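You operate a simulated robot arm through the tools that you are given. There is no shell and no other tool. Be economical: measure what you need, move in short steps, check, and stop when the job is done.

The job below is to be done with a simulated robot arm. You get a single attempt, and the scene is never put back.

## Task
Clear the alarm: reject the burnt blister, press reset and seat a fresh round blister.
Fine: slide the tray out, lift the blister with the rocker and rock the pin down again.

It is judged by the outcome, as a careful person would: the job done as asked, and still so three seconds after it is handed in. It fails if anything else is knocked over, pushed out of place, dropped, spilled or broken.

## Robot
A 6-joint arm with a fingered hand on a trunk, on a base that drives. Base frame: it is fixed to the floor where the robot stands at the start and does not move with it; the origin is under the middle of the robot, x ahead of it, y to its left, z up; the surface under the hand at the start is at about z = 740. Lengths are in mm, angles in degrees, forces in N, time in s.
With the tool pointing down near the work surface it reaches from about 500 to 960 mm from the robot's upright axis, wherever it stands. Its first joint turns from -166.0 to 166.0 degrees. Places, roughly: black clamp [700, -400, 800]; red clamp [700, -200, 800]; reject tray [400, 200, 700]; slide tray [700, -300, 800]. Payload 5 kg.
The tool frame sits at the grasp point between the pads (the TCP): z along the fingers, y along the line on which they close. The tips reach 43 mm beyond it. Largest opening 144 mm; the body of the gripper starts 50 mm behind the TCP. The gripper is a hand of 5 fingers: y runs from the thumb to the fingers, the wrist lies at [-21, -133, -233] in the tool frame, and closing takes about 1.5 s.
Orientation is told as [roll, pitch, yaw] about the base's x, y, z axes, in that order, counted from this pose: with the fingers straight down and the wrist toward the robot, the tool's x, y and z point along [0, 1, 0], [1, 0, 0] and [0, 0, -1] of the base frame.

## Interface
- The arm moves only by the tool arm_command. Its argument "deltas" is a list of rows, each a list of 2 entries, a list of its own where there are three numbers: the turn, a rotation vector about the tool's x, y, z in rad, then the shift along the tool's x, y, z in mm. In form: [[[rx, ry, rz], [dx, dy, dz]], ...]. A call has 1 to 12 rows; each row shifts and turns the commanded pose from where the row before left it, along the tool's axes as they then stand. "hand" is the closure, from 0 (fully open) to 1 (shut), set as the call begins (left out, the last holds). Each row takes 0.2 s and may step no farther than 50 mm and 8.6 degrees from the row before; otherwise, or with a gripper value out of range, the whole call is refused. A pose out of reach is approached as far as the arm can. The call stops where the force on the tool passes 40 N (or 10 N more than at its start, if that is more) or the arm is blocked; 0.2 s more then pass. The fingers move at their own pace (about 72 mm/s each) and stop on an object; they squeeze with about 33 N. The grip force told is the motor's: it shows also when the fingers shut on nothing. Time passes only in rows, and 0.2 s behind the last, so rows that do not move let the fingers close. The reply holds the time, the measured pose of the TCP, the force on the tool along the base axes, the opening and the grip force, in the units named above and with some noise, with the torque about the TCP (base axes, N m) and any sound that the robot's microphone picked up.
- Cameras (640 x 400 px; columns grow to the right, rows downward): "scene" is now at [29.9, 145.4, 1465.7]; the picture's right is [-0.12, -0.99, 0.00], its down [-0.54, 0.06, -0.84] and it looks along [0.83, -0.10, -0.54] (base axes); focal length 255 px, centre (320, 200). "wrist" rides on the gripper at [86, -108, -168] in the tool frame; the picture's right is [-0.80, 0.28, -0.53], its down [-0.54, -0.73, 0.42] and it looks along [-0.27, 0.63, 0.73] (tool axes); focal length 275 px, centre (320, 200). There is no depth. A picture from a camera that has moved, and an enlarged one, comes with that camera's place and axes in the base frame and with its lens.
- get_image(camera): a new picture of that camera. No time passes.
- slide_trunk(by): slides the trunk up (or, below 0, down) by that many mm; the arm and the scene camera ride with it, the base frame stays. It gives what a move gives, with no picture.
- base_move(legs): drives the robot by 1 to 6 legs, each [ahead, left, turn to the left] in mm, mm and degrees, along the robot's own axes; the way and the turn of a leg run together, so that a leg with both is an arc; at most 1500 mm and 180 degrees a leg. The arm and the cameras ride along, it lands a little off, and it stops where it bumps. It gives what a move gives.
- curl_fingers(index, middle, ring, little, thumb_bend, thumb_turn): sets how far each is bent, from 0 (flat) to 1 (curled in); at 0.3 the hand is open as for a grip, at 0.7 the pads meet at the TCP. One left out holds its place. A second passes; each finger stops where it meets its share of the squeeze, and holds until it gets a number again. A gripper value or a shape takes the hand back. It gives what a move gives, with no picture; readings hold the bend of each and the force on index, middle, ring, little, thumb and palm. thumb_turn goes from beside the hand (0) to across from the fingers (1), as for a grip.
- grasp_type(shape): the hand has 5 fingers and takes this shape, open, in about a second: jaw (thumb against the fingers, like two jaws); tri (thumb and two fingers); tip (a fingertip pinch); poke (one finger out to press); point (the index stretched); flat (the hand flat); cup (the hand cupped); fist (a fist). The gripper value then closes the fingers along that shape, each until it touches; the sizes above hold for jaw. It gives what a move gives, with no picture.
- aim_head(pan, tilt): turns the head with the scene camera to pan (to the left, within 155 degrees either way) and tilt (down, from -29 to 69), counted from straight ahead of the robot. It gives what a move gives.
- zoom(camera, box): a new picture of the part [left, top, right, bottom] of that camera's present view, enlarged. No time passes.
- hand_in(): hands the job in; it is judged then, once.

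Work in short steps. Places have to be worked out from the pictures, the camera data and where the tool is seen: move nearer, look again, correct. Check each grasp and each placing, and mend what went wrong. You have 120 turns and 90 pictures in all, those below and enlarged ones among them. Open the gripper and draw the arm clear of the work before you hand the job in, unless the task says otherwise; then end with one line.

The tools are called after "Emit:" as a command line: name --argument value ..., lists and objects as JSON in quotes. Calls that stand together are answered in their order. arm_command: Moves the arm, as the interface text tells. Its arguments: {"type":"object","properties":{"deltas":{"type":"array"},"hand":{"type":"number"}},"required":["deltas"]} The other tools are called the same way: slide_trunk (by) slides the trunk up or down; grasp_type (shape) gives the hand a shape; curl_fingers (index, middle, ring, little, thumb_bend, thumb_turn) moves the fingers one by one; base_move (legs) drives the base; aim_head (pan, tilt) turns the head that bears the scene camera; get_image (camera) takes a picture; zoom (camera, box) takes an enlarged picture of a part of a camera's view; hand_in () hands the job in.

At the start:

```text
time: 0.0
ee_pos: [517.0, 146.5, 999.5]
orientation: [0.0, 0.0, -0.1]
force: [0.4, 0.8, 0.2]
moment: [-0.01, 0.01, -0.01]
gripper_width: 143.2
grasp_force: 0.1
shape: jaw
bend: [0.3, 0.3, 0.3, 0.3, 0.3, 0.98]
finger forces: [0.0, 0.1, 0.1, 0.0, 0.1, 0.1]
trunk travel left (down, up): [-375.0, 215.0]
robot x, y, heading: [0.0, -0.8, 0.3]
head pan, tilt: [-6.8, 32.9]
```

scene: 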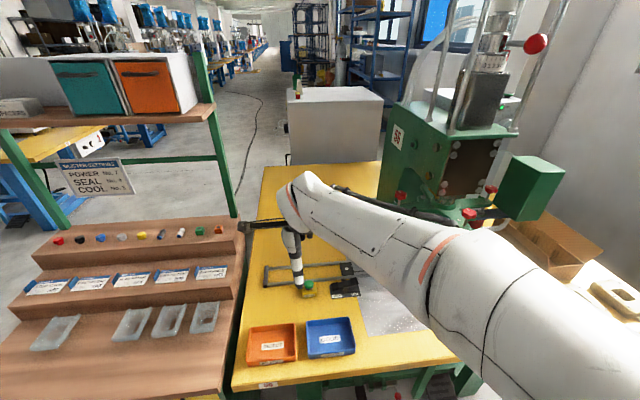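
wrist: 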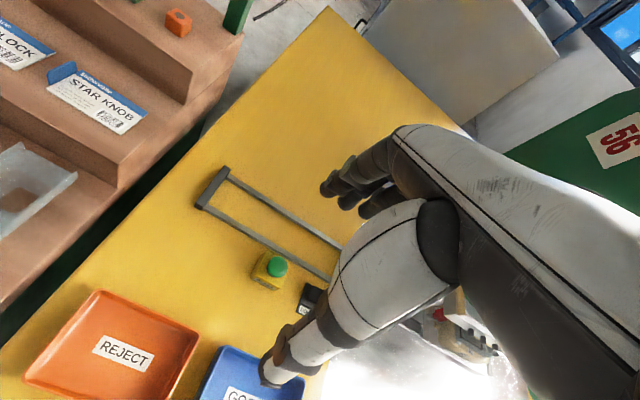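

The arm hides much of the machine. I'll aim the head toward the clamps and the slide tray and look.

Emit:
aim_head --pan -25 --tilt 45

Emit:
get_image --camera "scene"

```text
time: 0.8
ee_pos: [516.6, 146.2, 1000.0]
orientation: [0.0, 0.1, 0.0]
force: [0.8, 0.1, 0.9]
moment: [0.0, 0.0, 0.0]
gripper_width: 143.6
grasp_force: 0.1
shape: jaw
bend: [0.3, 0.3, 0.3, 0.3, 0.3, 0.98]
finger forces: [0.1, 0.0, 0.0, 0.1, 0.0, 0.0]
trunk travel left (down, up): [-375.0, 215.0]
robot x, y, heading: [-2.8, 2.6, -0.2]
head pan, tilt: [-25.0, 45.0]
```

```text
87 pictures are left
camera scene: at [15.1, 121.5, 1447.7], right [-0.42, -0.91, 0.0], down [-0.64, 0.3, -0.71], along [0.64, -0.3, -0.71], focal length 255 px, centre (320, 200)
```

scene: 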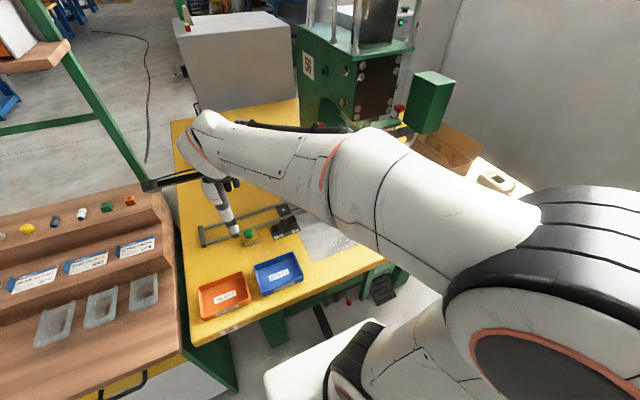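

The arm covers the work. I'll move the hand up and to the left, away from the view.

Emit:
arm_command --deltas '[[[0, 0, 0], [0, 0, -50]], [[0, 0, 0], [0, 0, -50]], [[0, 0, 0], [50, 0, 0]], [[0, 0, 0], [50, 0, 0]], [[0, 0, 0], [50, 0, 0]], [[0, 0, 0], [50, 0, 0]], [[0, 0, 0], [50, 0, 0]], [[0, 0, 0], [50, 0, 0]]]'

Emit:
get_image --camera "scene"

Emit:
get_image --camera "wrist"

```text
time: 2.6
ee_pos: [518.2, 446.5, 1102.2]
orientation: [0.1, 0.0, 0.0]
force: [-0.3, 0.2, 0.4]
moment: [0.03, -0.03, -0.05]
gripper_width: 144.0
grasp_force: 0.0
shape: jaw
bend: [0.3, 0.3, 0.3, 0.3, 0.3, 0.97]
finger forces: [0.0, 0.0, 0.0, 0.1, 0.0, 0.0]
trunk travel left (down, up): [-375.0, 215.0]
robot x, y, heading: [2.3, -2.3, -0.2]
head pan, tilt: [-25.0, 45.0]
```

```text
86 pictures are left
camera scene: at [15.2, 121.7, 1447.6], right [-0.42, -0.91, 0.0], down [-0.64, 0.3, -0.71], along [0.64, -0.3, -0.71], focal length 255 px, centre (320, 200)
```

scene: 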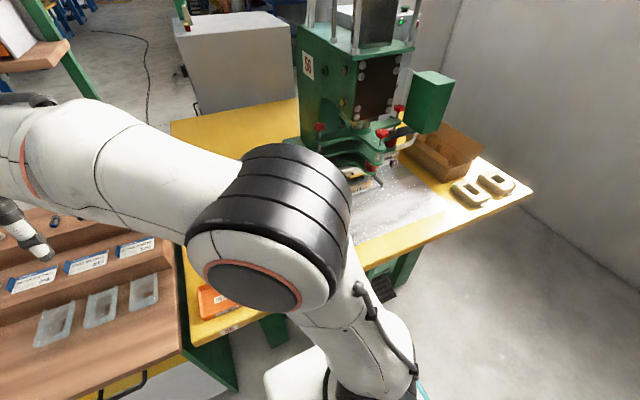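

```text
85 pictures are left
camera wrist: at [409.6, 533.5, 1269.2], right [0.28, -0.8, 0.53], down [-0.73, -0.54, -0.42], along [0.63, -0.27, -0.73], focal length 275 px, centre (320, 200)
```

wrist: 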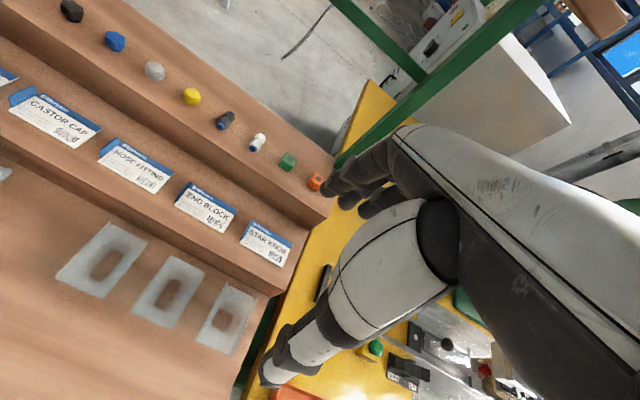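

The machine is now visible. I'll zoom in on it, on the right-hand stock and on the front of the table.

Emit:
zoom --camera "scene" --box '[280, 80, 440, 220]'

Emit:
zoom --camera "scene" --box '[390, 120, 540, 220]'

Emit:
aim_head --pan 35 --tilt 35

Emit:
get_image --camera "scene"

```text
2.86 times, centred on (360, 150) of scene
camera zoom: at [15.2, 121.7, 1447.6], right [-0.42, -0.91, 0.0], down [-0.64, 0.3, -0.71], along [0.64, -0.3, -0.71], focal length 728 px, centre (206, 343)
```

zoom: 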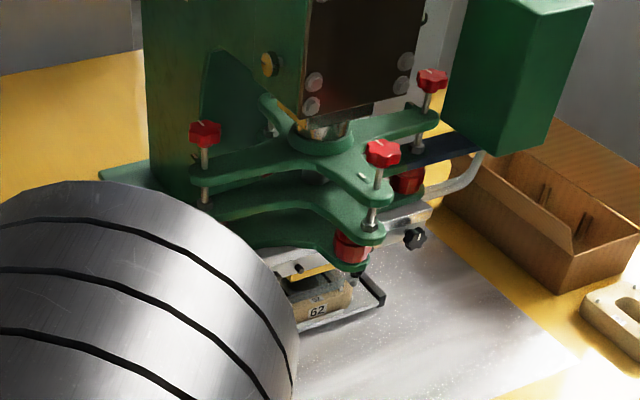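

```text
4.00 times, centred on (465, 170) of scene
camera zoom: at [15.2, 121.7, 1447.6], right [-0.42, -0.91, 0.0], down [-0.64, 0.3, -0.71], along [0.64, -0.3, -0.71], focal length 1019 px, centre (-260, 320)
```

zoom: 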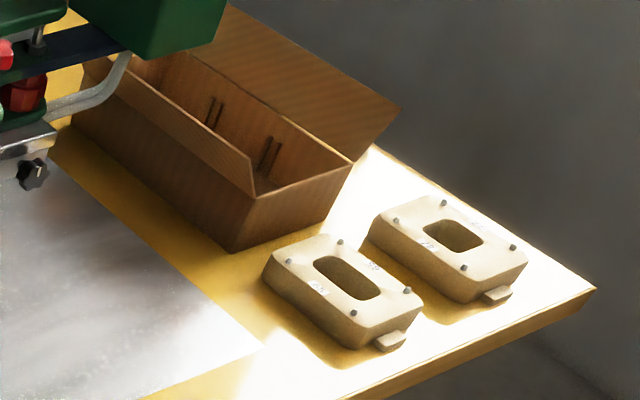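

```text
time: 3.9
ee_pos: [518.2, 446.8, 1103.1]
orientation: [0.0, 0.1, -0.1]
force: [0.2, -0.3, -0.2]
moment: [0.03, 0.02, 0.01]
gripper_width: 143.3
grasp_force: 0.0
shape: jaw
bend: [0.3, 0.3, 0.3, 0.3, 0.3, 0.97]
finger forces: [0.0, 0.0, 0.0, 0.1, 0.0, 0.1]
trunk travel left (down, up): [-375.0, 215.0]
robot x, y, heading: [0.4, 0.1, -0.1]
head pan, tilt: [35.0, 35.0]
```

```text
82 pictures are left
camera scene: at [13.5, 206.4, 1462.4], right [0.57, -0.82, 0.0], down [-0.47, -0.33, -0.82], along [0.67, 0.47, -0.57], focal length 255 px, centre (320, 200)
```

scene: 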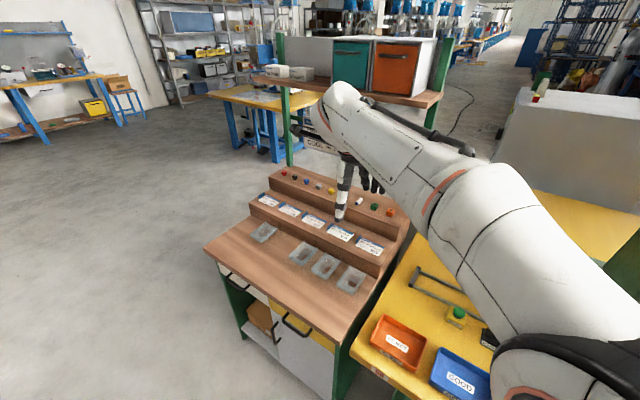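

Now a closer look at the blisters on the left rack, and at the sign.

Emit:
zoom --camera "scene" --box '[230, 200, 390, 300]'

Emit:
zoom --camera "wrist" --box '[0, 100, 320, 370]'

Emit:
zoom --camera "wrist" --box '[340, 300, 520, 400]'

```text
4.00 times, centred on (310, 250) of scene
camera zoom: at [13.5, 206.4, 1462.4], right [0.57, -0.82, 0.0], down [-0.47, -0.33, -0.82], along [0.67, 0.47, -0.57], focal length 1019 px, centre (360, 0)
```

zoom: 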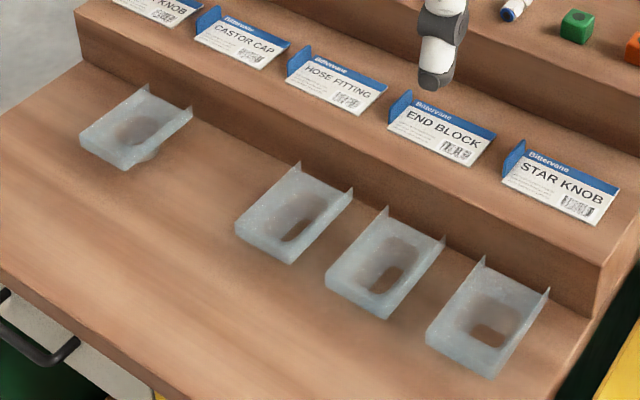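

```text
1.48 times, centred on (160, 235) of wrist
camera zoom: at [409.5, 532.2, 1269.7], right [0.28, -0.8, 0.53], down [-0.73, -0.54, -0.42], along [0.63, -0.27, -0.73], focal length 408 px, centre (557, 148)
```

zoom: 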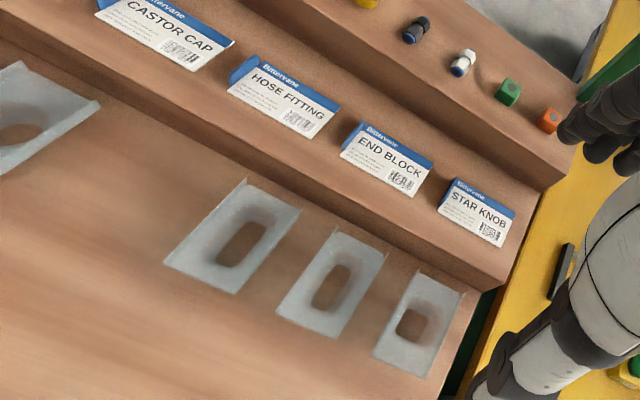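

```text
3.56 times, centred on (430, 350) of wrist
camera zoom: at [409.5, 532.2, 1269.7], right [0.28, -0.8, 0.53], down [-0.73, -0.54, -0.42], along [0.63, -0.27, -0.73], focal length 979 px, centre (-71, -333)
```

zoom: 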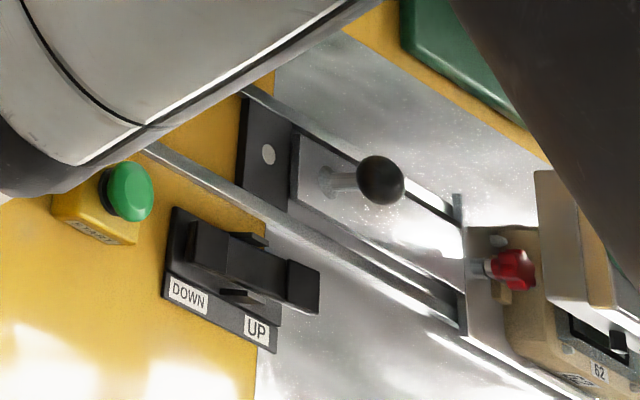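

The left rack holds one round blister (leftmost), two ovals and a square. I need a clear look at the machine, so I'll back off, drive right, and view it with the head.

Emit:
base_move --legs '[[-350, 0, 0], [0, -450, 0]]'

Emit:
aim_head --pan 5 --tilt 30

Emit:
get_image --camera "scene"

Emit:
get_image --camera "wrist"

```text
time: 8.5
ee_pos: [171.2, -8.2, 1103.6]
orientation: [0.0, -0.1, -0.1]
force: [-0.4, 0.3, 0.4]
moment: [-0.01, 0.01, -0.01]
gripper_width: 144.1
grasp_force: 0.1
shape: jaw
bend: [0.3, 0.3, 0.3, 0.3, 0.3, 0.97]
finger forces: [0.1, 0.0, 0.0, 0.0, 0.1, 0.0]
trunk travel left (down, up): [-375.0, 215.0]
robot x, y, heading: [-347.4, -449.8, 0.1]
head pan, tilt: [35.0, 35.0]
```

```text
time: 9.4
ee_pos: [171.6, -7.0, 1101.9]
orientation: [-0.1, 0.0, 0.0]
force: [0.1, 0.0, 1.7]
moment: [0.02, -0.01, 0.01]
gripper_width: 144.1
grasp_force: 0.0
shape: jaw
bend: [0.3, 0.3, 0.3, 0.3, 0.3, 0.97]
finger forces: [0.0, 0.0, 0.0, 0.0, 0.1, 0.0]
trunk travel left (down, up): [-375.0, 215.0]
robot x, y, heading: [-349.5, -452.6, -0.1]
head pan, tilt: [5.0, 30.0]
```

```text
78 pictures are left
camera scene: at [-316.3, -288.0, 1470.2], right [0.09, -1.0, 0.0], down [-0.5, -0.04, -0.87], along [0.86, 0.07, -0.5], focal length 255 px, centre (320, 200)
```

scene: 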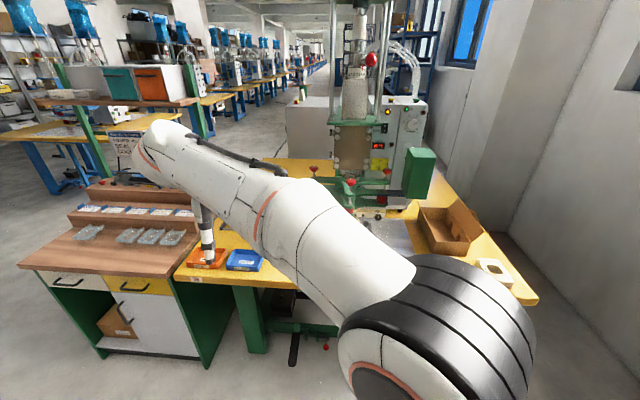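

```text
77 pictures are left
camera wrist: at [62.6, 79.7, 1269.7], right [0.28, -0.8, 0.53], down [-0.73, -0.54, -0.42], along [0.63, -0.27, -0.73], focal length 275 px, centre (320, 200)
```

wrist: 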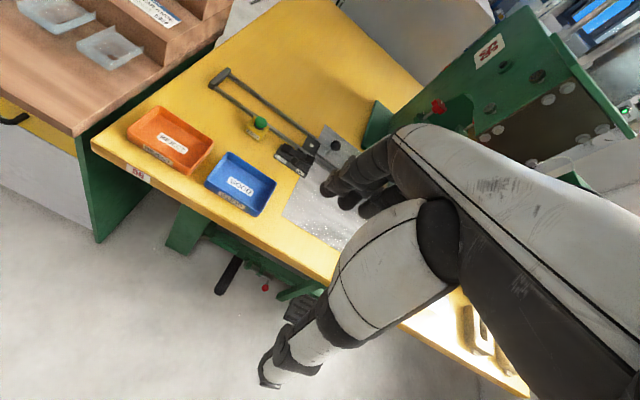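

A control panel is visible on the machine. I'll zoom in on it, then swing the arm to the right so the front of the machine is clear.

Emit:
zoom --camera "scene" --box '[325, 90, 445, 190]'

Emit:
arm_command --deltas '[[[0, 0, 0], [-50, 0, 0]], [[0, 0, 0], [-50, 0, 0]], [[0, 0, 0], [-50, 0, 0]], [[0, 0, 0], [-50, 0, 0]], [[0, 0, 0], [-50, 0, 0]], [[0, 0, 0], [-50, 0, 0]], [[0, 0, 0], [-50, 0, 0]], [[0, 0, 0], [-50, 0, 0]], [[0, 0, 0], [-50, 0, 0]], [[0, 0, 0], [-50, 0, 0]], [[0, 0, 0], [-50, 0, 0]], [[0, 0, 0], [-50, 0, 0]]]'

Emit:
arm_command --deltas '[[[0, 0, 0], [-50, 0, 0]], [[0, 0, 0], [-50, 0, 0]], [[0, 0, 0], [-50, 0, 0]], [[0, 0, 0], [-50, 0, 0]], [[0, 0, 0], [-50, 0, 0]], [[0, 0, 0], [-50, 0, 0]]]'

Emit:
get_image --camera "scene"

```text
4.00 times, centred on (385, 140) of scene
camera zoom: at [-316.3, -288.0, 1470.2], right [0.09, -1.0, 0.0], down [-0.5, -0.04, -0.87], along [0.86, 0.07, -0.5], focal length 1019 px, centre (60, 440)
```

zoom: 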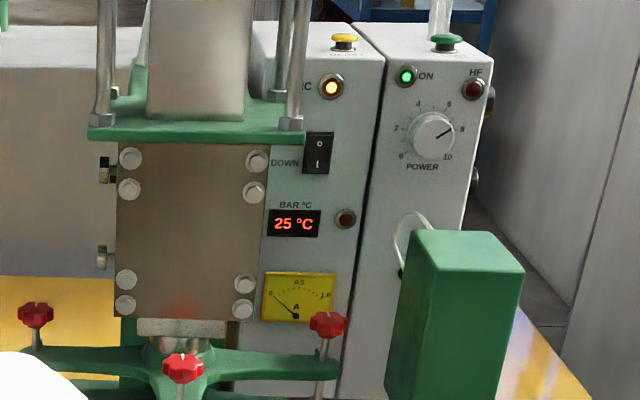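

```text
time: 12.1
ee_pos: [170.9, -606.3, 1102.5]
orientation: [-0.1, 0.0, 0.1]
force: [-0.3, 0.0, 1.3]
moment: [-0.03, 0.06, 0.02]
gripper_width: 143.6
grasp_force: 0.1
shape: jaw
bend: [0.3, 0.3, 0.3, 0.3, 0.3, 0.98]
finger forces: [0.1, 0.0, 0.0, 0.0, 0.1, 0.1]
trunk travel left (down, up): [-375.0, 215.0]
robot x, y, heading: [-347.0, -452.3, -0.1]
head pan, tilt: [5.0, 30.0]
```

```text
time: 13.4
ee_pos: [169.1, -908.3, 1103.2]
orientation: [0.0, 0.0, -0.1]
force: [-0.2, 0.5, 0.9]
moment: [-0.06, -0.02, 0.03]
gripper_width: 143.7
grasp_force: 0.0
shape: jaw
bend: [0.3, 0.3, 0.3, 0.3, 0.3, 0.98]
finger forces: [0.0, 0.0, 0.1, 0.0, 0.0, 0.0]
trunk travel left (down, up): [-375.0, 215.0]
robot x, y, heading: [-348.1, -452.9, -0.2]
head pan, tilt: [5.0, 30.0]
```

```text
75 pictures are left
camera scene: at [-316.1, -288.6, 1470.2], right [0.08, -1.0, 0.0], down [-0.5, -0.04, -0.87], along [0.86, 0.07, -0.5], focal length 255 px, centre (320, 200)
```

scene: 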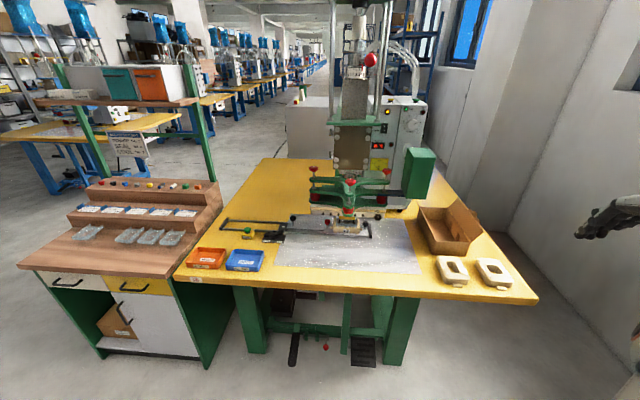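

Full view now. I'll zoom in on the bed, the panel with its top buttons, and the front left of the table.

Emit:
zoom --camera "scene" --box '[210, 190, 410, 290]'

Emit:
zoom --camera "scene" --box '[360, 90, 430, 135]'

Emit:
zoom --camera "scene" --box '[290, 195, 380, 250]'

Emit:
zoom --camera "scene" --box '[60, 120, 220, 250]'

```text
3.20 times, centred on (310, 240) of scene
camera zoom: at [-316.1, -288.6, 1470.2], right [0.08, -1.0, 0.0], down [-0.5, -0.04, -0.87], along [0.86, 0.07, -0.5], focal length 815 px, centre (352, 72)
```

zoom: 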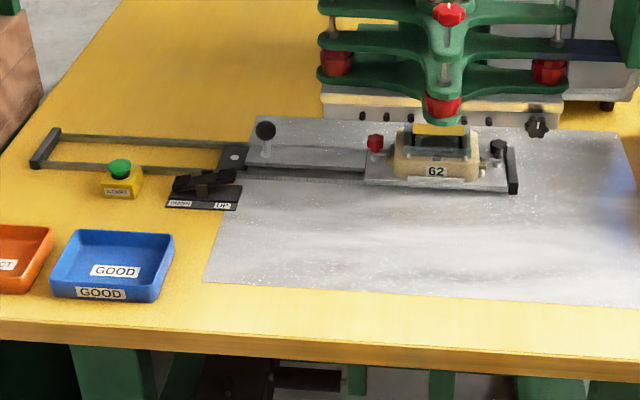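

```text
8.89 times, centred on (395, 112) of scene
camera zoom: at [-316.1, -288.6, 1470.2], right [0.08, -1.0, 0.0], down [-0.5, -0.04, -0.87], along [0.86, 0.07, -0.5], focal length 2265 px, centre (-347, 978)
```

zoom: 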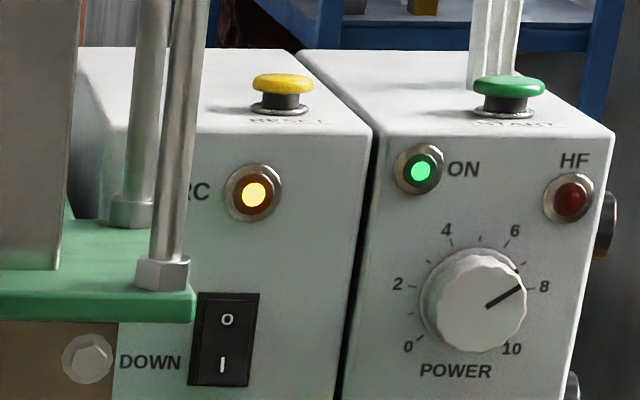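

```text
7.11 times, centred on (335, 222) of scene
camera zoom: at [-316.1, -288.6, 1470.2], right [0.08, -1.0, 0.0], down [-0.5, -0.04, -0.87], along [0.86, 0.07, -0.5], focal length 1812 px, centre (213, 40)
```

zoom: 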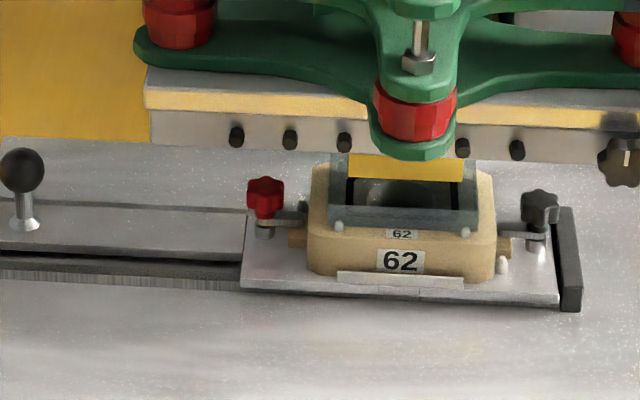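

```text
3.08 times, centred on (140, 185) of scene
camera zoom: at [-316.1, -288.6, 1470.2], right [0.08, -1.0, 0.0], down [-0.5, -0.04, -0.87], along [0.86, 0.07, -0.5], focal length 784 px, centre (874, 246)
```

zoom: 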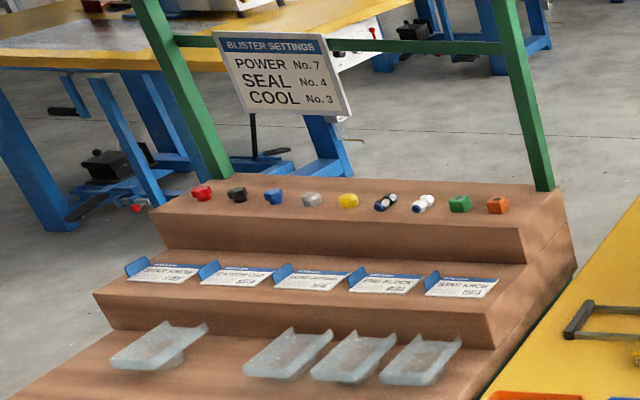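

RESET is the yellow mushroom, about (880, -497, 1295). The ball knob of the slide is about (646, -84, 805), the die about (657, -330), and the eject pin about (645, -35). I'll swing the arm back and drive to a spot that reaches the slide and the reject tray.

Emit:
arm_command --deltas '[[[0, 0, 0], [50, 0, 0]], [[0, 0, 0], [50, 0, 0]], [[0, 0, 0], [50, 0, 0]], [[0, 0, 0], [50, 0, 0]], [[0, 0, 0], [50, 0, 0]], [[0, 0, 0], [50, 0, 0]], [[0, 0, 0], [50, 0, 0]], [[0, 0, 0], [50, 0, 0]], [[0, 0, 0], [50, 0, 0]], [[0, 0, 0], [50, 0, 0]], [[0, 0, 0], [50, 0, 0]], [[0, 0, 0], [50, 0, 0]]]'

Emit:
base_move --legs '[[0, 300, 0], [240, 0, 0]]'

Emit:
aim_head --pan 5 --tilt 45

Emit:
get_image --camera "scene"

Emit:
get_image --camera "wrist"

```text
time: 16.1
ee_pos: [172.2, -308.2, 1099.6]
orientation: [0.0, 0.0, -0.1]
force: [0.6, -0.1, 0.3]
moment: [0.05, 0.03, -0.03]
gripper_width: 143.9
grasp_force: 0.2
shape: jaw
bend: [0.3, 0.3, 0.3, 0.3, 0.3, 0.97]
finger forces: [0.0, 0.0, 0.1, 0.0, 0.0, 0.1]
trunk travel left (down, up): [-375.0, 215.0]
robot x, y, heading: [-350.1, -451.9, -0.3]
head pan, tilt: [5.0, 30.0]
```

```text
time: 19.5
ee_pos: [410.0, -5.3, 1099.5]
orientation: [0.0, 0.1, 0.4]
force: [-0.8, 0.3, 0.0]
moment: [0.0, 0.03, -0.05]
gripper_width: 144.0
grasp_force: 0.0
shape: jaw
bend: [0.3, 0.3, 0.3, 0.3, 0.3, 0.97]
finger forces: [0.1, 0.0, 0.0, 0.0, 0.1, 0.0]
trunk travel left (down, up): [-375.0, 215.0]
robot x, y, heading: [-104.9, -157.9, 0.4]
head pan, tilt: [5.0, 30.0]
```

```text
time: 20.2
ee_pos: [410.3, -5.6, 1099.6]
orientation: [0.0, 0.1, 0.4]
force: [-0.2, 0.0, 0.2]
moment: [-0.01, -0.01, 0.0]
gripper_width: 143.6
grasp_force: 0.0
shape: jaw
bend: [0.3, 0.3, 0.3, 0.3, 0.3, 0.97]
finger forces: [0.0, 0.1, 0.0, 0.0, 0.1, 0.1]
trunk travel left (down, up): [-375.0, 215.0]
robot x, y, heading: [-111.4, -155.9, 0.3]
head pan, tilt: [5.0, 45.0]
```

```text
70 pictures are left
camera scene: at [-86.9, 10.1, 1447.7], right [0.09, -1.0, 0.0], down [-0.7, -0.07, -0.71], along [0.7, 0.07, -0.71], focal length 255 px, centre (320, 200)
```

scene: 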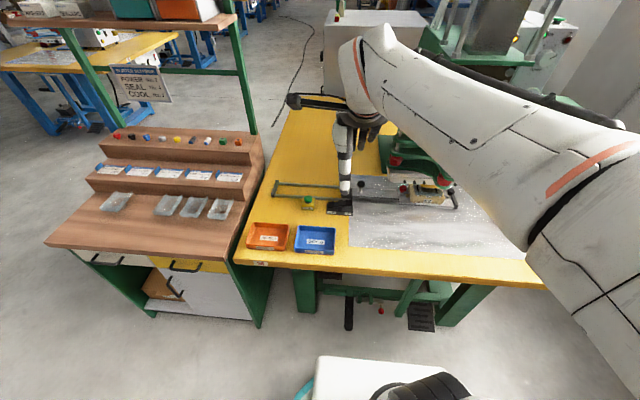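

```text
69 pictures are left
camera wrist: at [301.5, 80.9, 1267.0], right [0.29, -0.79, 0.53], down [-0.72, -0.55, -0.42], along [0.63, -0.26, -0.73], focal length 275 px, centre (320, 200)
```

wrist: 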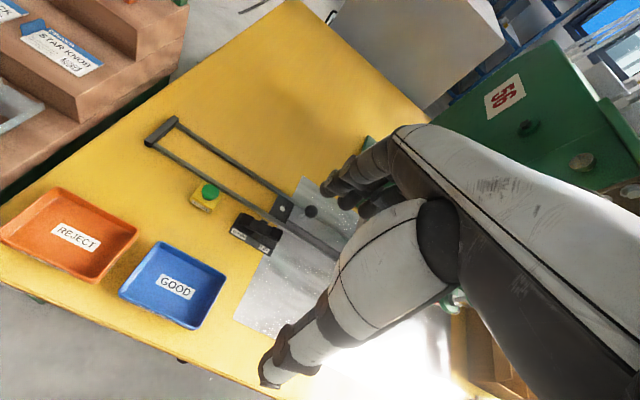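

The slide is visible in both cameras. I'll zoom each one on the ball knob and die to triangulate.

Emit:
zoom --camera "scene" --box '[260, 165, 470, 260]'

Emit:
zoom --camera "wrist" --box '[130, 110, 350, 270]'

```text
3.05 times, centred on (365, 212) of scene
camera zoom: at [-86.9, 10.1, 1447.7], right [0.09, -1.0, 0.0], down [-0.7, -0.07, -0.71], along [0.7, 0.07, -0.71], focal length 777 px, centre (183, 162)
```

zoom: 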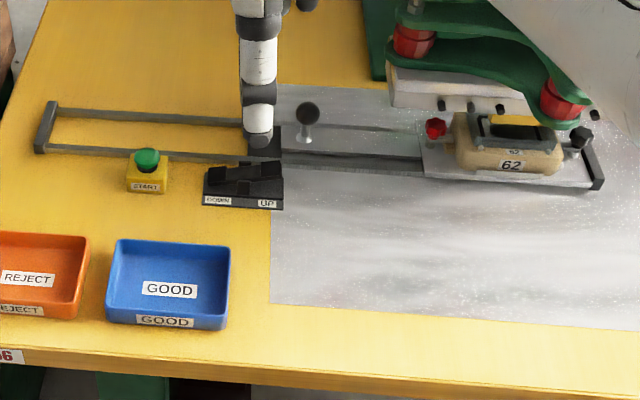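

```text
2.50 times, centred on (240, 190) of wrist
camera zoom: at [301.5, 80.9, 1267.0], right [0.29, -0.79, 0.53], down [-0.72, -0.55, -0.42], along [0.63, -0.26, -0.73], focal length 688 px, centre (520, 225)
```

zoom: 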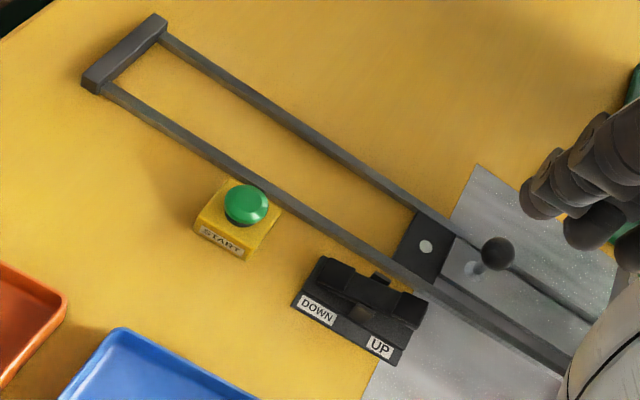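

Triangulated: ball about (668, -80, 794), pin about (667, -31, 744). I'll pre-close the jaw partly and hover over the ball.

Emit:
arm_command --deltas '[[[0, 0, 0], [-12.4, 43, 0]], [[0, 0, 0], [-12.4, 43, 0]], [[0, 0, 0], [-12.4, 43, 0]], [[0, 0, 0], [-12.4, 43, 0]], [[0, 0, 0], [-12.4, 43, 0]], [[0, 0, 0], [-12.4, 43, 0]], [[0, 0, 0], [0, 0, 50]], [[0, 0, 0], [0, 0, 50]], [[0, 0, 0], [0, 0, 50]], [[0, 0, 0], [0, 0, 50]]]' --hand 0.4

Emit:
get_image --camera "scene"

Emit:
get_image --camera "wrist"

```text
time: 22.4
ee_pos: [668.0, -78.2, 903.6]
orientation: [0.0, -0.2, 0.4]
force: [-0.2, 0.7, 0.3]
moment: [0.0, 0.07, 0.01]
gripper_width: 86.5
grasp_force: 0.0
shape: jaw
bend: [0.74, 0.41, 0.38, 0.43, 0.65, 1.0]
finger forces: [0.0, 0.0, 0.1, 0.0, 0.0, 0.0]
trunk travel left (down, up): [-375.0, 215.0]
robot x, y, heading: [-105.6, -153.6, 0.7]
head pan, tilt: [5.0, 45.0]
```

```text
66 pictures are left
camera scene: at [-86.7, 10.1, 1447.7], right [0.09, -1.0, 0.0], down [-0.7, -0.07, -0.71], along [0.7, 0.07, -0.71], focal length 255 px, centre (320, 200)
```

scene: 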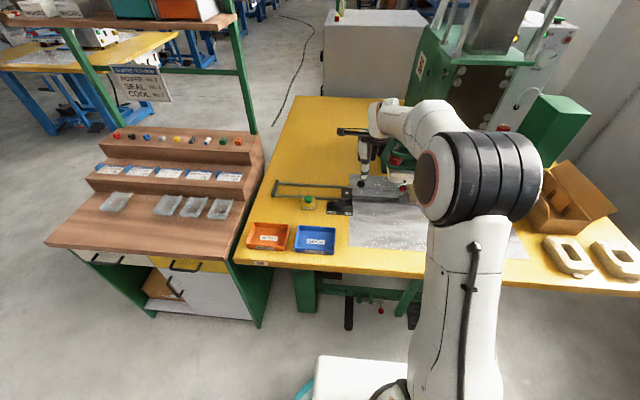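

```text
65 pictures are left
camera wrist: at [558.4, 8.2, 1070.4], right [0.29, -0.79, 0.53], down [-0.72, -0.55, -0.42], along [0.63, -0.26, -0.73], focal length 275 px, centre (320, 200)
```

wrist: 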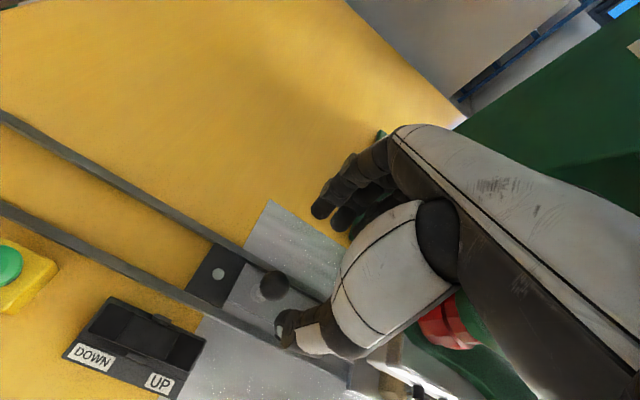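

The wrist view confirms the ball at about (663, -78), right under the TCP. I'll descend to z about 805 and close.

Emit:
arm_command --deltas '[[[0, 0, 0], [0, -2, 35]], [[0, 0, 0], [0, -2, 35]], [[0, 0, 0], [0, 0, 27]]]'

Emit:
arm_command --deltas '[[[0, 0, 0], [0, 0, 0]], [[0, 0, 0], [0, 0, 0]], [[0, 0, 0], [0, 0, 0]], [[0, 0, 0], [0, 0, 0]], [[0, 0, 0], [0, 0, 0]], [[0, 0, 0], [0, 0, 0]], [[0, 0, 0], [0, 0, 0]]]' --hand 1

Emit:
get_image --camera "wrist"

```text
time: 23.2
ee_pos: [664.0, -77.3, 801.3]
orientation: [0.0, 0.1, 0.3]
force: [0.6, 8.4, -0.6]
moment: [-0.61, 0.1, 0.23]
gripper_width: 86.4
grasp_force: 0.0
shape: jaw
bend: [0.74, 0.41, 0.38, 0.43, 0.65, 1.0]
finger forces: [0.0, 0.1, 0.0, 0.0, 0.0, 7.1]
trunk travel left (down, up): [-375.0, 215.0]
robot x, y, heading: [-106.6, -153.7, 0.2]
head pan, tilt: [5.0, 45.0]
```

```text
time: 24.8
ee_pos: [662.8, -77.3, 801.8]
orientation: [0.0, 0.1, 0.5]
force: [-8.5, 12.3, -0.9]
moment: [-0.61, 0.57, 0.31]
gripper_width: 15.7
grasp_force: 33.2
shape: jaw
bend: [0.71, 0.73, 0.69, 0.69, 0.75, 1.0]
finger forces: [16.9, 0.0, 0.0, 0.1, 29.9, 10.8]
trunk travel left (down, up): [-375.0, 215.0]
robot x, y, heading: [-107.9, -155.6, 0.3]
head pan, tilt: [5.0, 45.0]
```

```text
64 pictures are left
camera wrist: at [554.3, 8.4, 969.0], right [0.29, -0.79, 0.53], down [-0.72, -0.55, -0.42], along [0.63, -0.26, -0.73], focal length 275 px, centre (320, 200)
```

wrist: 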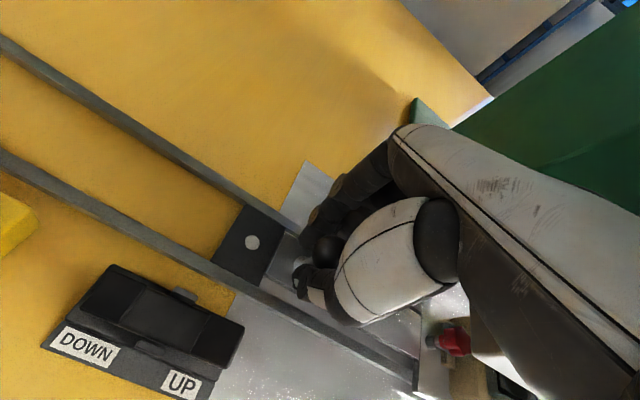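

The hand holds or hooks the ball. I'll pull the tray left in small steps and watch the force.

Emit:
arm_command --deltas '[[[0, 0, 0], [10, 0, 0]], [[0, 0, 0], [15, 0, 0]], [[0, 0, 0], [20, 0, 0]]]'

Emit:
get_image --camera "wrist"

```text
time: 25.6
ee_pos: [663.5, -30.7, 802.0]
orientation: [0.1, 0.0, 0.3]
force: [-14.4, 1.7, -1.6]
moment: [0.04, 0.15, -0.24]
gripper_width: 15.5
grasp_force: 33.2
shape: jaw
bend: [0.71, 0.73, 0.69, 0.69, 0.75, 1.0]
finger forces: [16.1, 0.1, 0.1, 0.0, 31.4, 0.1]
trunk travel left (down, up): [-375.0, 215.0]
robot x, y, heading: [-106.7, -150.6, 0.4]
head pan, tilt: [5.0, 45.0]
```

```text
63 pictures are left
camera wrist: at [554.6, 54.9, 969.2], right [0.29, -0.8, 0.53], down [-0.72, -0.55, -0.42], along [0.63, -0.26, -0.73], focal length 275 px, centre (320, 200)
```

wrist: 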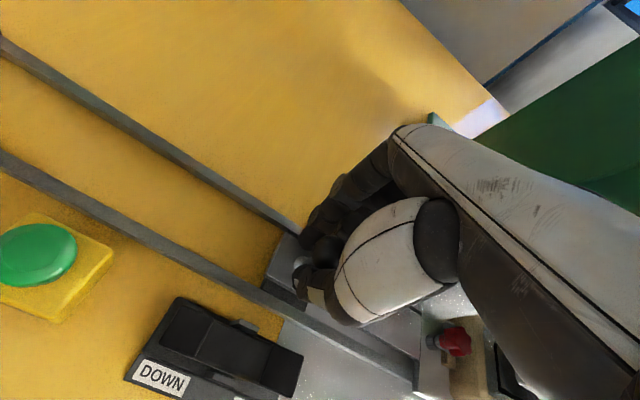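

The tray follows the hand. I'll continue left, checking that the hand clears the START box.

Emit:
arm_command --deltas '[[[0, 0, 0], [20, 0, 0]], [[0, 0, 0], [20, 0, 0]], [[0, 0, 0], [20, 0, 0]], [[0, 0, 0], [20, 0, 0]]]'

Emit:
zoom --camera "scene" --box '[260, 120, 470, 260]'

```text
time: 26.6
ee_pos: [662.9, 48.8, 802.4]
orientation: [0.1, -0.1, 0.3]
force: [-14.0, 2.1, 1.3]
moment: [0.04, 0.22, -0.26]
gripper_width: 15.2
grasp_force: 32.4
shape: jaw
bend: [0.71, 0.73, 0.69, 0.69, 0.75, 1.0]
finger forces: [16.6, 0.0, 0.1, 0.0, 32.7, 0.0]
trunk travel left (down, up): [-375.0, 215.0]
robot x, y, heading: [-108.8, -152.1, 0.3]
head pan, tilt: [5.0, 45.0]
```

```text
2.86 times, centred on (365, 190) of scene
camera zoom: at [-88.0, 10.2, 1447.6], right [0.09, -1.0, 0.0], down [-0.7, -0.07, -0.71], along [0.7, 0.07, -0.71], focal length 728 px, centre (191, 229)
```

zoom: 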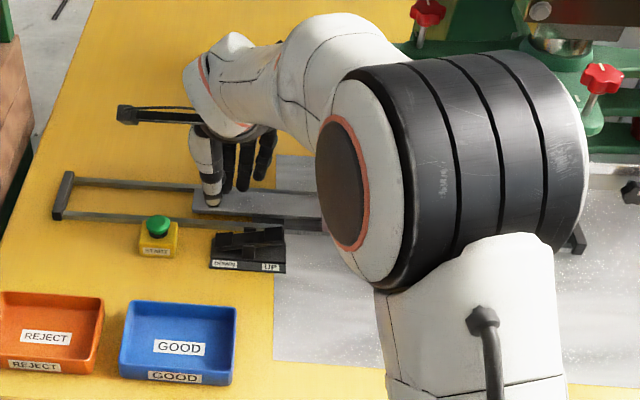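

The thumb stays behind the START box, so there is clearance. I'll continue toward the end stop.

Emit:
arm_command --deltas '[[[0, 0, 0], [20, 0, 0]], [[0, 0, 0], [20, 0, 0]], [[0, 0, 0], [20, 0, 0]], [[0, 0, 0], [20, 0, 0]], [[0, 0, 0], [20, 0, 0]], [[0, 0, 0], [20, 0, 0]], [[0, 0, 0], [20, 0, 0]]]'

Emit:
arm_command --deltas '[[[0, 0, 0], [6, 0, 0]], [[0, 0, 0], [6, 0, 0]], [[0, 0, 0], [6, 0, 0]], [[0, 0, 0], [6, 0, 0]], [[0, 0, 0], [6, 0, 0]], [[0, 0, 0], [6, 0, 0]]]'

Emit:
get_image --camera "wrist"

Emit:
get_image --camera "scene"

```text
time: 28.2
ee_pos: [662.6, 188.2, 801.1]
orientation: [0.0, 0.2, 0.4]
force: [-13.1, 1.6, -12.3]
moment: [0.0, 0.1, -0.23]
gripper_width: 14.5
grasp_force: 33.1
shape: jaw
bend: [0.71, 0.73, 0.69, 0.69, 0.75, 1.0]
finger forces: [16.3, 0.1, 0.1, 0.1, 29.1, 0.0]
trunk travel left (down, up): [-375.0, 215.0]
robot x, y, heading: [-108.6, -151.4, 0.3]
head pan, tilt: [5.0, 45.0]
```

```text
time: 29.6
ee_pos: [663.1, 222.9, 802.4]
orientation: [-0.1, 0.1, 0.3]
force: [-10.9, -4.8, -12.3]
moment: [-0.21, -0.06, -0.24]
gripper_width: 14.2
grasp_force: 33.3
shape: jaw
bend: [0.71, 0.73, 0.69, 0.69, 0.75, 1.0]
finger forces: [16.6, 0.1, 0.0, 0.0, 28.6, 0.0]
trunk travel left (down, up): [-375.0, 215.0]
robot x, y, heading: [-108.6, -155.7, 0.1]
head pan, tilt: [5.0, 45.0]
```

```text
61 pictures are left
camera wrist: at [554.1, 309.2, 969.9], right [0.29, -0.79, 0.53], down [-0.72, -0.55, -0.42], along [0.63, -0.26, -0.73], focal length 275 px, centre (320, 200)
```

wrist: 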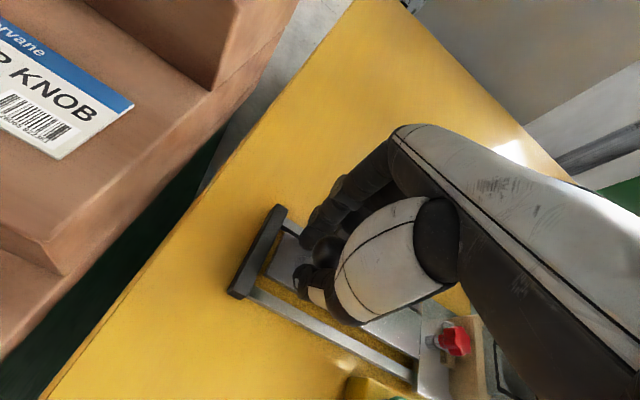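

```text
60 pictures are left
camera scene: at [-86.4, 10.3, 1447.6], right [0.09, -1.0, 0.0], down [-0.7, -0.07, -0.71], along [0.7, 0.07, -0.71], focal length 255 px, centre (320, 200)
```

scene: 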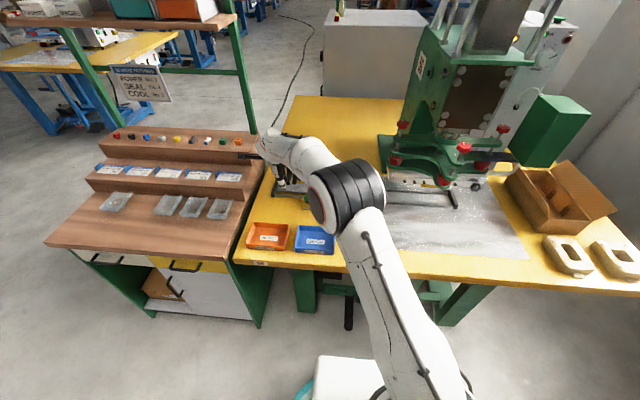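

The tray has travelled 300 mm and resistance is starting. I'll nudge a little to confirm the stop, then release and rise.

Emit:
arm_command --deltas '[[[0, 0, 0], [3, 0, 0]], [[0, 0, 0], [3, 0, 0]]]'

Emit:
arm_command --deltas '[[[0, 0, 0], [-2, 0, 0]], [[0, 0, 0], [0, 0, 0]], [[0, 0, 0], [0, 0, 0]], [[0, 0, 0], [0, 0, 0]], [[0, 0, 0], [0, 0, 0]], [[0, 0, 0], [0, 0, 0]], [[0, 0, 0], [0, 0, -20]], [[0, 0, 0], [0, 0, -50]], [[0, 0, 0], [0, 0, -50]], [[0, 0, 0], [0, -40, -50]], [[0, 0, 0], [0, -40, -50]], [[0, 0, 0], [0, -40, -30]]]' --hand 0.3

Emit:
get_image --camera "wrist"

Emit:
get_image --camera "scene"

```text
time: 30.2
ee_pos: [662.2, 227.3, 803.0]
orientation: [0.0, 0.0, 0.3]
force: [-12.4, -14.7, -10.0]
moment: [-0.4, -0.13, -0.35]
gripper_width: 13.9
grasp_force: 33.5
shape: jaw
bend: [0.71, 0.73, 0.69, 0.69, 0.74, 1.0]
finger forces: [16.6, 1.0, 0.0, 0.0, 28.4, 0.1]
trunk travel left (down, up): [-375.0, 215.0]
robot x, y, heading: [-114.1, -154.7, 0.2]
head pan, tilt: [5.0, 45.0]
```

```text
refused: row 10 steps farther than a row can; nothing moved
```

```text
59 pictures are left
camera wrist: at [554.3, 313.6, 969.9], right [0.29, -0.79, 0.53], down [-0.72, -0.55, -0.42], along [0.63, -0.27, -0.73], focal length 275 px, centre (320, 200)
```

wrist: 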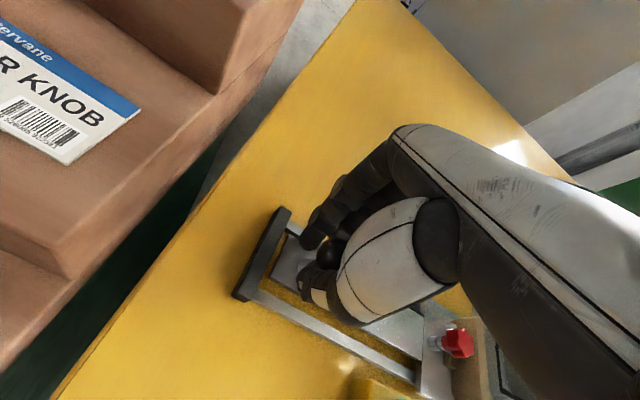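

```text
58 pictures are left
camera scene: at [-86.7, 9.3, 1447.7], right [0.09, -1.0, 0.0], down [-0.7, -0.06, -0.71], along [0.7, 0.07, -0.71], focal length 255 px, centre (320, 200)
```

scene: 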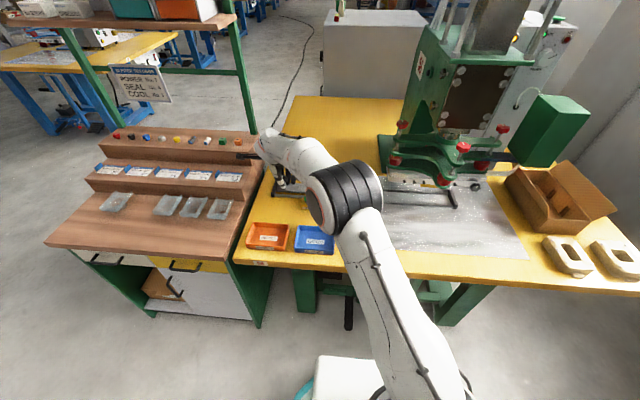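

The stop is reached (about 15 N). I'll release, rise, and move back to look at the die at the out position.

Emit:
arm_command --deltas '[[[0, 0, 0], [-2, 0, 0]], [[0, 0, 0], [0, 0, 0]], [[0, 0, 0], [0, 0, 0]], [[0, 0, 0], [0, 0, 0]], [[0, 0, 0], [0, 0, 0]], [[0, 0, 0], [0, 0, -20]], [[0, 0, 0], [0, 0, -45]], [[0, 0, 0], [0, 0, -45]], [[0, 0, 0], [-30, -30, -20]], [[0, 0, 0], [-35, -30, -15]], [[0, 0, 0], [-40, -30, 0]], [[0, 0, 0], [-35, -30, 0]]]' --hand 0.3

Emit:
get_image --camera "wrist"

Emit:
get_image --camera "scene"

```text
time: 32.8
ee_pos: [542.5, 86.1, 951.4]
orientation: [-0.1, 0.0, 0.4]
force: [0.1, -0.3, -0.1]
moment: [-0.03, 0.01, 0.01]
gripper_width: 100.5
grasp_force: 0.0
shape: jaw
bend: [0.27, 0.37, 0.35, 0.35, 0.6, 0.99]
finger forces: [0.1, 0.1, 0.0, 0.0, 0.1, 0.1]
trunk travel left (down, up): [-375.0, 215.0]
robot x, y, heading: [-105.4, -152.3, 0.6]
head pan, tilt: [5.0, 45.0]
```

```text
57 pictures are left
camera wrist: at [433.1, 172.3, 1117.3], right [0.29, -0.79, 0.53], down [-0.72, -0.55, -0.42], along [0.63, -0.26, -0.73], focal length 275 px, centre (320, 200)
```

wrist: 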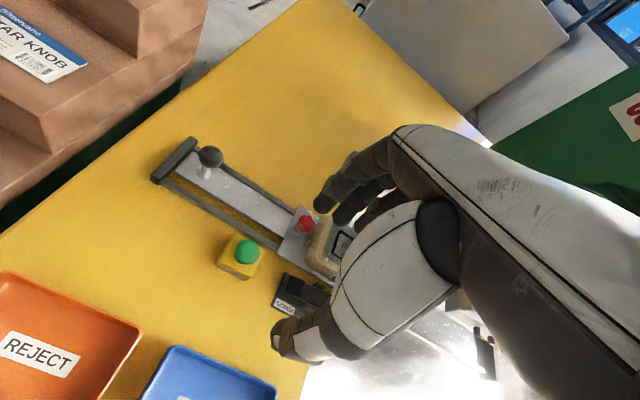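

```text
56 pictures are left
camera scene: at [-86.8, 10.1, 1447.6], right [0.09, -1.0, 0.0], down [-0.7, -0.07, -0.71], along [0.7, 0.07, -0.71], focal length 255 px, centre (320, 200)
```

scene: 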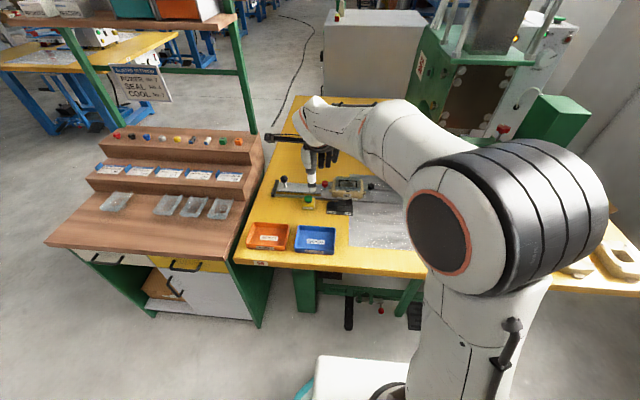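

The scene camera now sees the die. I'll zoom in.

Emit:
zoom --camera "scene" --box '[270, 160, 400, 225]'

Emit:
arm_command --deltas '[[[0, 0, 0], [-40, -10, 0]], [[0, 0, 0], [-40, -10, 0]], [[0, 0, 0], [-40, -10, 0]], [[0, 0, 0], [-40, -10, -10]]]'

Emit:
get_image --camera "wrist"

```text
4.92 times, centred on (335, 192) of scene
camera zoom: at [-86.8, 10.1, 1447.6], right [0.09, -1.0, 0.0], down [-0.7, -0.07, -0.71], along [0.7, 0.07, -0.71], focal length 1254 px, centre (246, 237)
```

zoom: 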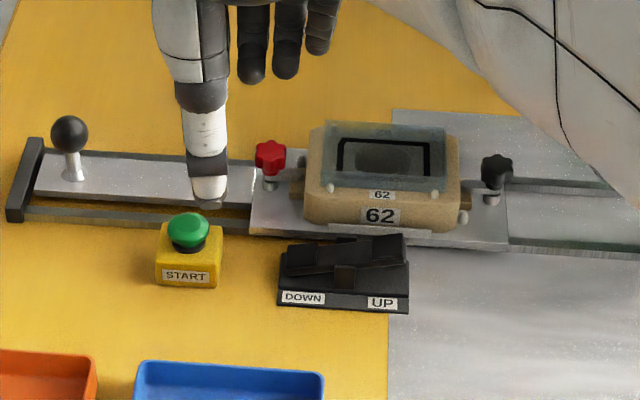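

```text
time: 33.8
ee_pos: [504.0, -73.4, 957.7]
orientation: [0.1, 0.0, 0.4]
force: [0.6, 0.8, -0.2]
moment: [-0.04, 0.03, 0.03]
gripper_width: 100.5
grasp_force: 0.0
shape: jaw
bend: [0.27, 0.37, 0.35, 0.35, 0.6, 0.99]
finger forces: [0.0, 0.0, 0.0, 0.0, 0.0, 0.0]
trunk travel left (down, up): [-375.0, 215.0]
robot x, y, heading: [-108.4, -151.9, 0.2]
head pan, tilt: [5.0, 45.0]
```

```text
54 pictures are left
camera wrist: at [393.2, 12.4, 1124.3], right [0.29, -0.79, 0.53], down [-0.72, -0.55, -0.42], along [0.63, -0.26, -0.73], focal length 275 px, centre (320, 200)
```

wrist: 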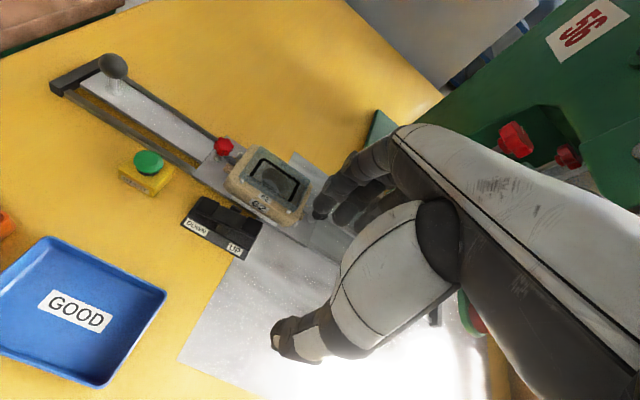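

The blister flange lies on top of die 62, with the burnt seal outline visible. I'll zoom the wrist camera on the rocker and die for coordinates.

Emit:
zoom --camera "wrist" --box '[170, 120, 330, 270]'

```text
2.67 times, centred on (250, 195) of wrist
camera zoom: at [393.2, 12.4, 1124.3], right [0.29, -0.79, 0.53], down [-0.72, -0.55, -0.42], along [0.63, -0.26, -0.73], focal length 734 px, centre (507, 213)
```

zoom: 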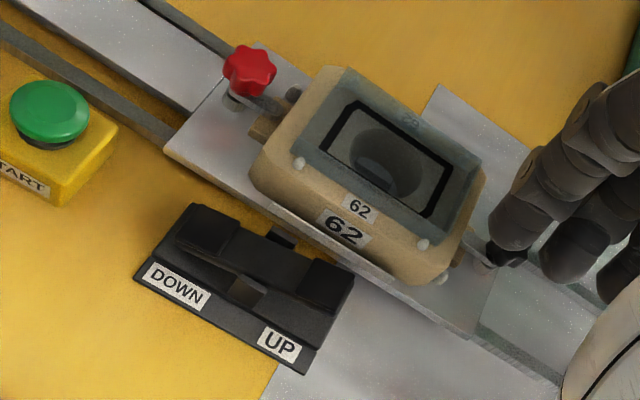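

Flange center is (666, -32, 791), directly over the pin. The rocker's UP pad is about (580, -34, 776) and the DOWN pad about (583, 31, 762). I'll make the poke shape and look at the fingertip.

Emit:
grasp_type --shape "poke"

Emit:
get_image --camera "wrist"

Emit:
get_image --camera "scene"

```text
time: 34.7
ee_pos: [502.3, -72.3, 957.2]
orientation: [0.0, 0.0, 0.4]
force: [0.3, 0.7, 0.2]
moment: [0.03, 0.0, 0.0]
gripper_width: 0.0
grasp_force: 0.0
shape: poke
bend: [0.7, 0.7, 0.99, 0.99, 1.0, 1.0]
finger forces: [0.0, 0.0, 0.0, 0.0, 0.0, 0.0]
trunk travel left (down, up): [-375.0, 215.0]
robot x, y, heading: [-108.4, -152.0, 0.4]
head pan, tilt: [5.0, 45.0]
```

```text
52 pictures are left
camera wrist: at [393.5, 12.8, 1124.3], right [0.29, -0.79, 0.53], down [-0.72, -0.55, -0.42], along [0.63, -0.26, -0.73], focal length 275 px, centre (320, 200)
```

wrist: 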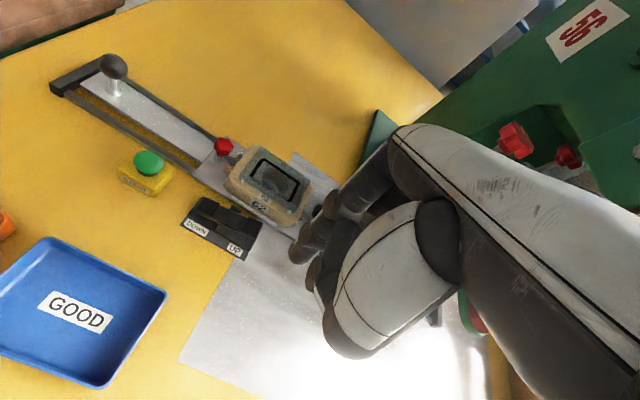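

```text
51 pictures are left
camera scene: at [-86.9, 10.1, 1447.6], right [0.09, -1.0, 0.0], down [-0.7, -0.07, -0.71], along [0.7, 0.07, -0.71], focal length 255 px, centre (320, 200)
```

scene: 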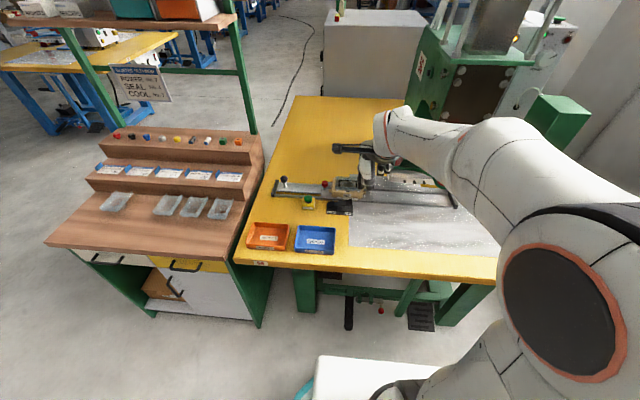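

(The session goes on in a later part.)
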